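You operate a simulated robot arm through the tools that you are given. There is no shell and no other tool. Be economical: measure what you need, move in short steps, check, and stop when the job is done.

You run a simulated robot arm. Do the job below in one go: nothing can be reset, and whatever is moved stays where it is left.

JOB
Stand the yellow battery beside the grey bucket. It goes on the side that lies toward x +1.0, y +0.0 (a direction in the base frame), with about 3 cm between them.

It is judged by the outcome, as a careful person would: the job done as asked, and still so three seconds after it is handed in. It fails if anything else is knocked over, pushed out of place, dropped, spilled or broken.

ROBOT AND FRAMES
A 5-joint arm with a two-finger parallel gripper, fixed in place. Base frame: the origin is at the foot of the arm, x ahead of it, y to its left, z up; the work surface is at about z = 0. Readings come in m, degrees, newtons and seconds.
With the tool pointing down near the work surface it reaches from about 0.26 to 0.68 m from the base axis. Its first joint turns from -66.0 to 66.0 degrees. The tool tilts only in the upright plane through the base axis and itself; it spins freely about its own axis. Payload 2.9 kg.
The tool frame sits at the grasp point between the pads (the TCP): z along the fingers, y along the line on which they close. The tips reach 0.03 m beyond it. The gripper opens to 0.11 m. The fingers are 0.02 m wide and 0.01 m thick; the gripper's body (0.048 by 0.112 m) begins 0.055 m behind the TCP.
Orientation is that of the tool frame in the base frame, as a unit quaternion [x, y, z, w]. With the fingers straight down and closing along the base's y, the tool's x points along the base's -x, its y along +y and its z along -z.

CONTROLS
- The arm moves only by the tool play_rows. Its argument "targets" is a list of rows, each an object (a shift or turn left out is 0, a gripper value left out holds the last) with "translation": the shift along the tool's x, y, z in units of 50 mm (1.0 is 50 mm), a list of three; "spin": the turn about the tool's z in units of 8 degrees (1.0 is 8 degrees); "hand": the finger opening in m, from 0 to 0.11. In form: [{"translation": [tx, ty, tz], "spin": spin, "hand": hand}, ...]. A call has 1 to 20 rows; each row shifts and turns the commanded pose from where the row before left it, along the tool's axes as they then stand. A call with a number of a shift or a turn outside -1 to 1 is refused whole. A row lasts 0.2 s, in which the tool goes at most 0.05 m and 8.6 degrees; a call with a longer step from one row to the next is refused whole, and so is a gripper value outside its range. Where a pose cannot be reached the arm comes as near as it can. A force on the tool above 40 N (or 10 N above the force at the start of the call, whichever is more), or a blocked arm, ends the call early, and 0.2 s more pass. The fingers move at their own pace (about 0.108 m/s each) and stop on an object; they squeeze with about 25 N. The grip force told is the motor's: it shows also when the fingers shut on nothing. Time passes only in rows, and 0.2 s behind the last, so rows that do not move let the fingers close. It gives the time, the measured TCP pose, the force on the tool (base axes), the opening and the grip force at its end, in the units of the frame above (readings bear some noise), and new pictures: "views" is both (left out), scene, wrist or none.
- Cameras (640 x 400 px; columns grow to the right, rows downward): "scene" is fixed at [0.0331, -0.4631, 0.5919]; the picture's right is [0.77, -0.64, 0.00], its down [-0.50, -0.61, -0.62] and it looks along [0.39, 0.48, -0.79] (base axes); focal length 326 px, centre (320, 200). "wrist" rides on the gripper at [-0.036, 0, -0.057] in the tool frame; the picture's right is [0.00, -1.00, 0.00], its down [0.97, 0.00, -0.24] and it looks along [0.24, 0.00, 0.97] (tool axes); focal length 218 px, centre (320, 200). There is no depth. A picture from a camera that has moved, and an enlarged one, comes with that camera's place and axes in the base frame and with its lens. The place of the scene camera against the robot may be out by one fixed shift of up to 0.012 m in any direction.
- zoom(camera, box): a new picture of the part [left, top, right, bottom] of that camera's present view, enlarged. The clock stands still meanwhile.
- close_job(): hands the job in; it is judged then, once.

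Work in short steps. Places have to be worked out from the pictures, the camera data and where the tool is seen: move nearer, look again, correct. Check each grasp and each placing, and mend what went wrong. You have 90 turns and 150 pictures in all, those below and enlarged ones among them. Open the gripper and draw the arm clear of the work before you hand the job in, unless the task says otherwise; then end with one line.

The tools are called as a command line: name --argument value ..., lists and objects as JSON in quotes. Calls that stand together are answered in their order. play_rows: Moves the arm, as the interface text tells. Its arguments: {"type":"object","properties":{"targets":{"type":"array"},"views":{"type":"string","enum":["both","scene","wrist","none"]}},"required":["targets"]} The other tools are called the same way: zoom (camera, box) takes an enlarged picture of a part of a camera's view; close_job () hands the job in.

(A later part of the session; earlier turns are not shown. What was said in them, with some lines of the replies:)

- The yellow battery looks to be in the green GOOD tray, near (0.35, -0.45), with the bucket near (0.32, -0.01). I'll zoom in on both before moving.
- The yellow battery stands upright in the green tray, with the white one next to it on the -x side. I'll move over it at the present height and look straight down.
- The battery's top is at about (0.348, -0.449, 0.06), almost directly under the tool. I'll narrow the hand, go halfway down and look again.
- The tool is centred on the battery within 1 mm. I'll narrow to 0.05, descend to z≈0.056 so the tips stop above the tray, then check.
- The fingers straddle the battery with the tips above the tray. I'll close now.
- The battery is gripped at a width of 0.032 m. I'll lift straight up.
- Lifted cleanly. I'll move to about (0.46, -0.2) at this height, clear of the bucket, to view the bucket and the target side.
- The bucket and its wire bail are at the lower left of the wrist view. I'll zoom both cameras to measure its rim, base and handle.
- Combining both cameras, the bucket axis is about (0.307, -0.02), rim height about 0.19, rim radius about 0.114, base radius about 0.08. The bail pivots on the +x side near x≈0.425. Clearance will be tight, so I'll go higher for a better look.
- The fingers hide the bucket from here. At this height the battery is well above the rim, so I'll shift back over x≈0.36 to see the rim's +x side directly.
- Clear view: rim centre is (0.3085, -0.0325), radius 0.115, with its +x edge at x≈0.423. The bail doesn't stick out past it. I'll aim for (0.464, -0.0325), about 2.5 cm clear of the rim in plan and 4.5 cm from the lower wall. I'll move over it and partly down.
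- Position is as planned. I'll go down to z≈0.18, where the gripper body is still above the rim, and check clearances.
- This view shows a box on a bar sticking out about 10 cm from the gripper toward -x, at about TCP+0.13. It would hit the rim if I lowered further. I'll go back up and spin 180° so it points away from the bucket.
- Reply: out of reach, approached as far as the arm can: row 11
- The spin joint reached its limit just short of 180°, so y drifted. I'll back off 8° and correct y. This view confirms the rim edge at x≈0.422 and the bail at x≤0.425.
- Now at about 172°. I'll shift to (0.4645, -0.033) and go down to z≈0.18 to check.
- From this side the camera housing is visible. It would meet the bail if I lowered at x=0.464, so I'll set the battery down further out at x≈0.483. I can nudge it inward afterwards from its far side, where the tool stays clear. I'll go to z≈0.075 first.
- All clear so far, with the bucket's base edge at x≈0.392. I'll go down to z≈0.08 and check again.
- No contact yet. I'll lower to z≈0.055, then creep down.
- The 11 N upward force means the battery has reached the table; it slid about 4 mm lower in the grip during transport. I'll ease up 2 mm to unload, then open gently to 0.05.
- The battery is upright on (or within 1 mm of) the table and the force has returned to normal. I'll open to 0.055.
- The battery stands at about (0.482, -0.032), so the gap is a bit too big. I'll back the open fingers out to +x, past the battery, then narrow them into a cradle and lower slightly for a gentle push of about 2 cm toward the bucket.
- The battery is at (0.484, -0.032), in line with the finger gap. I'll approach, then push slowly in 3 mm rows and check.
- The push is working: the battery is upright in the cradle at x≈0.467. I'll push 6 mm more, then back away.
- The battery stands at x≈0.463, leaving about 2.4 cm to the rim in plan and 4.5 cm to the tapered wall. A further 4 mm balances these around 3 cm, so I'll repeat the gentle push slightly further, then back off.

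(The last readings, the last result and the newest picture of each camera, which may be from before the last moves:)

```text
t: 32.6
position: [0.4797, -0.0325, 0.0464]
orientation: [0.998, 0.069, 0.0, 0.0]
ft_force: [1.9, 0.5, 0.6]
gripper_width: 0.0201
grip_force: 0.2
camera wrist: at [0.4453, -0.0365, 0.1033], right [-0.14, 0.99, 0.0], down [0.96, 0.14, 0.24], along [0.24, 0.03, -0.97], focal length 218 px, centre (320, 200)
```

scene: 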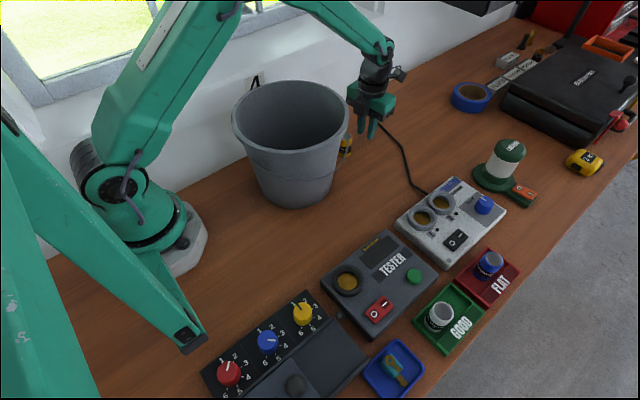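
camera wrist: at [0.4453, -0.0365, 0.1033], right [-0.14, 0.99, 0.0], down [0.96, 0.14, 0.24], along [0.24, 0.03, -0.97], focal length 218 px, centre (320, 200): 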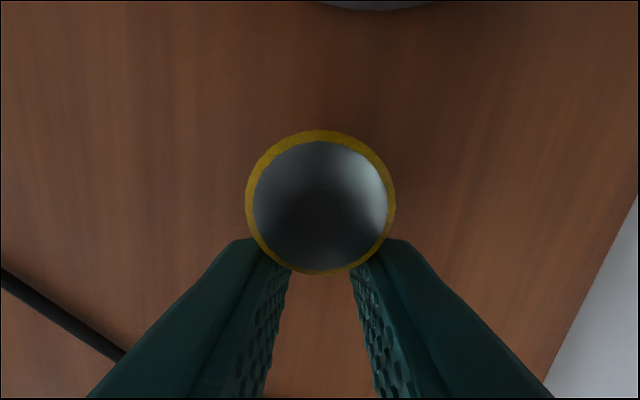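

The battery is at x≈0.457, upright, and the bucket hasn't moved. I'll back straight away along +x, rise, and take final views.

play_rows --targets '[{"translation": [0.06, 0.0085, 0]}, {"translation": [0.3, 0.04, 0]}, {"translation": [0.5, 0.07, 0]}, {"translation": [0.5, 0.07, 0]}, {"translation": [0, 0, -0.8]}, {"translation": [0, 0, -0.8]}, {"translation": [0, 0, -0.8]}, {"translation": [0, 0, -0.8], "hand": 0.1}, {"translation": [0, 0.6, -0.8]}, {"translation": [0, 0.8, 0]}, {"translation": [0, 0.8, 0]}, {"translation": [0, 0.8, 0]}, {}]'

zoom --camera "scene" --box '[220, 60, 420, 220]'

```text
t: 35.4
position: [0.5704, -0.1811, 0.2459]
orientation: [0.997, 0.071, 0.0, 0.001]
ft_force: [-0.7, -0.6, 1.1]
gripper_width: 0.0999
grip_force: 0.0
camera wrist: at [0.5354, -0.1863, 0.3035], right [-0.14, 0.99, 0.0], down [0.96, 0.14, 0.24], along [0.24, 0.03, -0.97], focal length 218 px, centre (320, 200)
```

scene: 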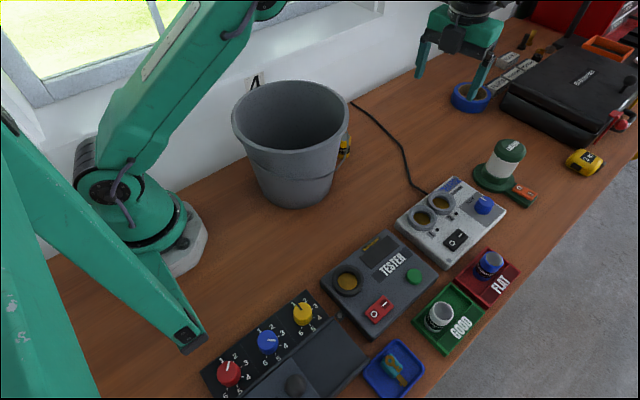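
wrist: 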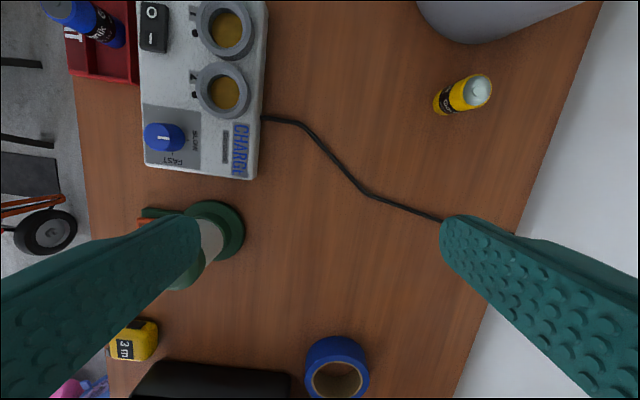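

```text
2.50 times, centred on (320, 140) of scene
camera zoom: at [0.033, -0.4631, 0.5919], right [0.77, -0.64, 0.0], down [-0.5, -0.6, -0.62], along [0.39, 0.48, -0.79], focal length 814 px, centre (320, 350)
```

zoom: 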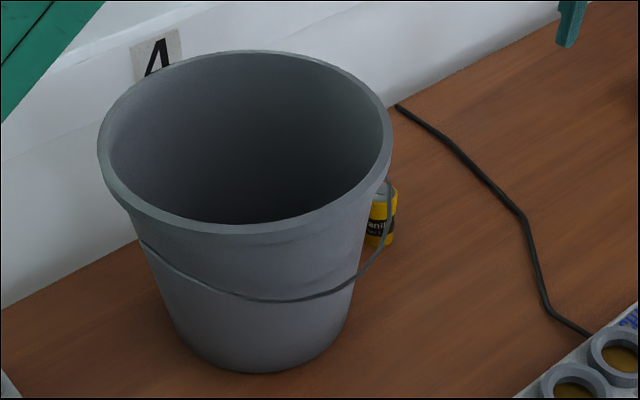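

The battery stands upright on the bucket's +x side, the bucket and everything else are where they were, and the arm is clear with the gripper open. I'm handing in.

close_job

```text
The job is handed in.
```

The yellow battery stands upright on the grey bucket's +x side, about 2 cm from the rim seen from above and 4 cm from the tapered wall at battery height; these average about 3 cm. I saw nothing else moved or knocked over.
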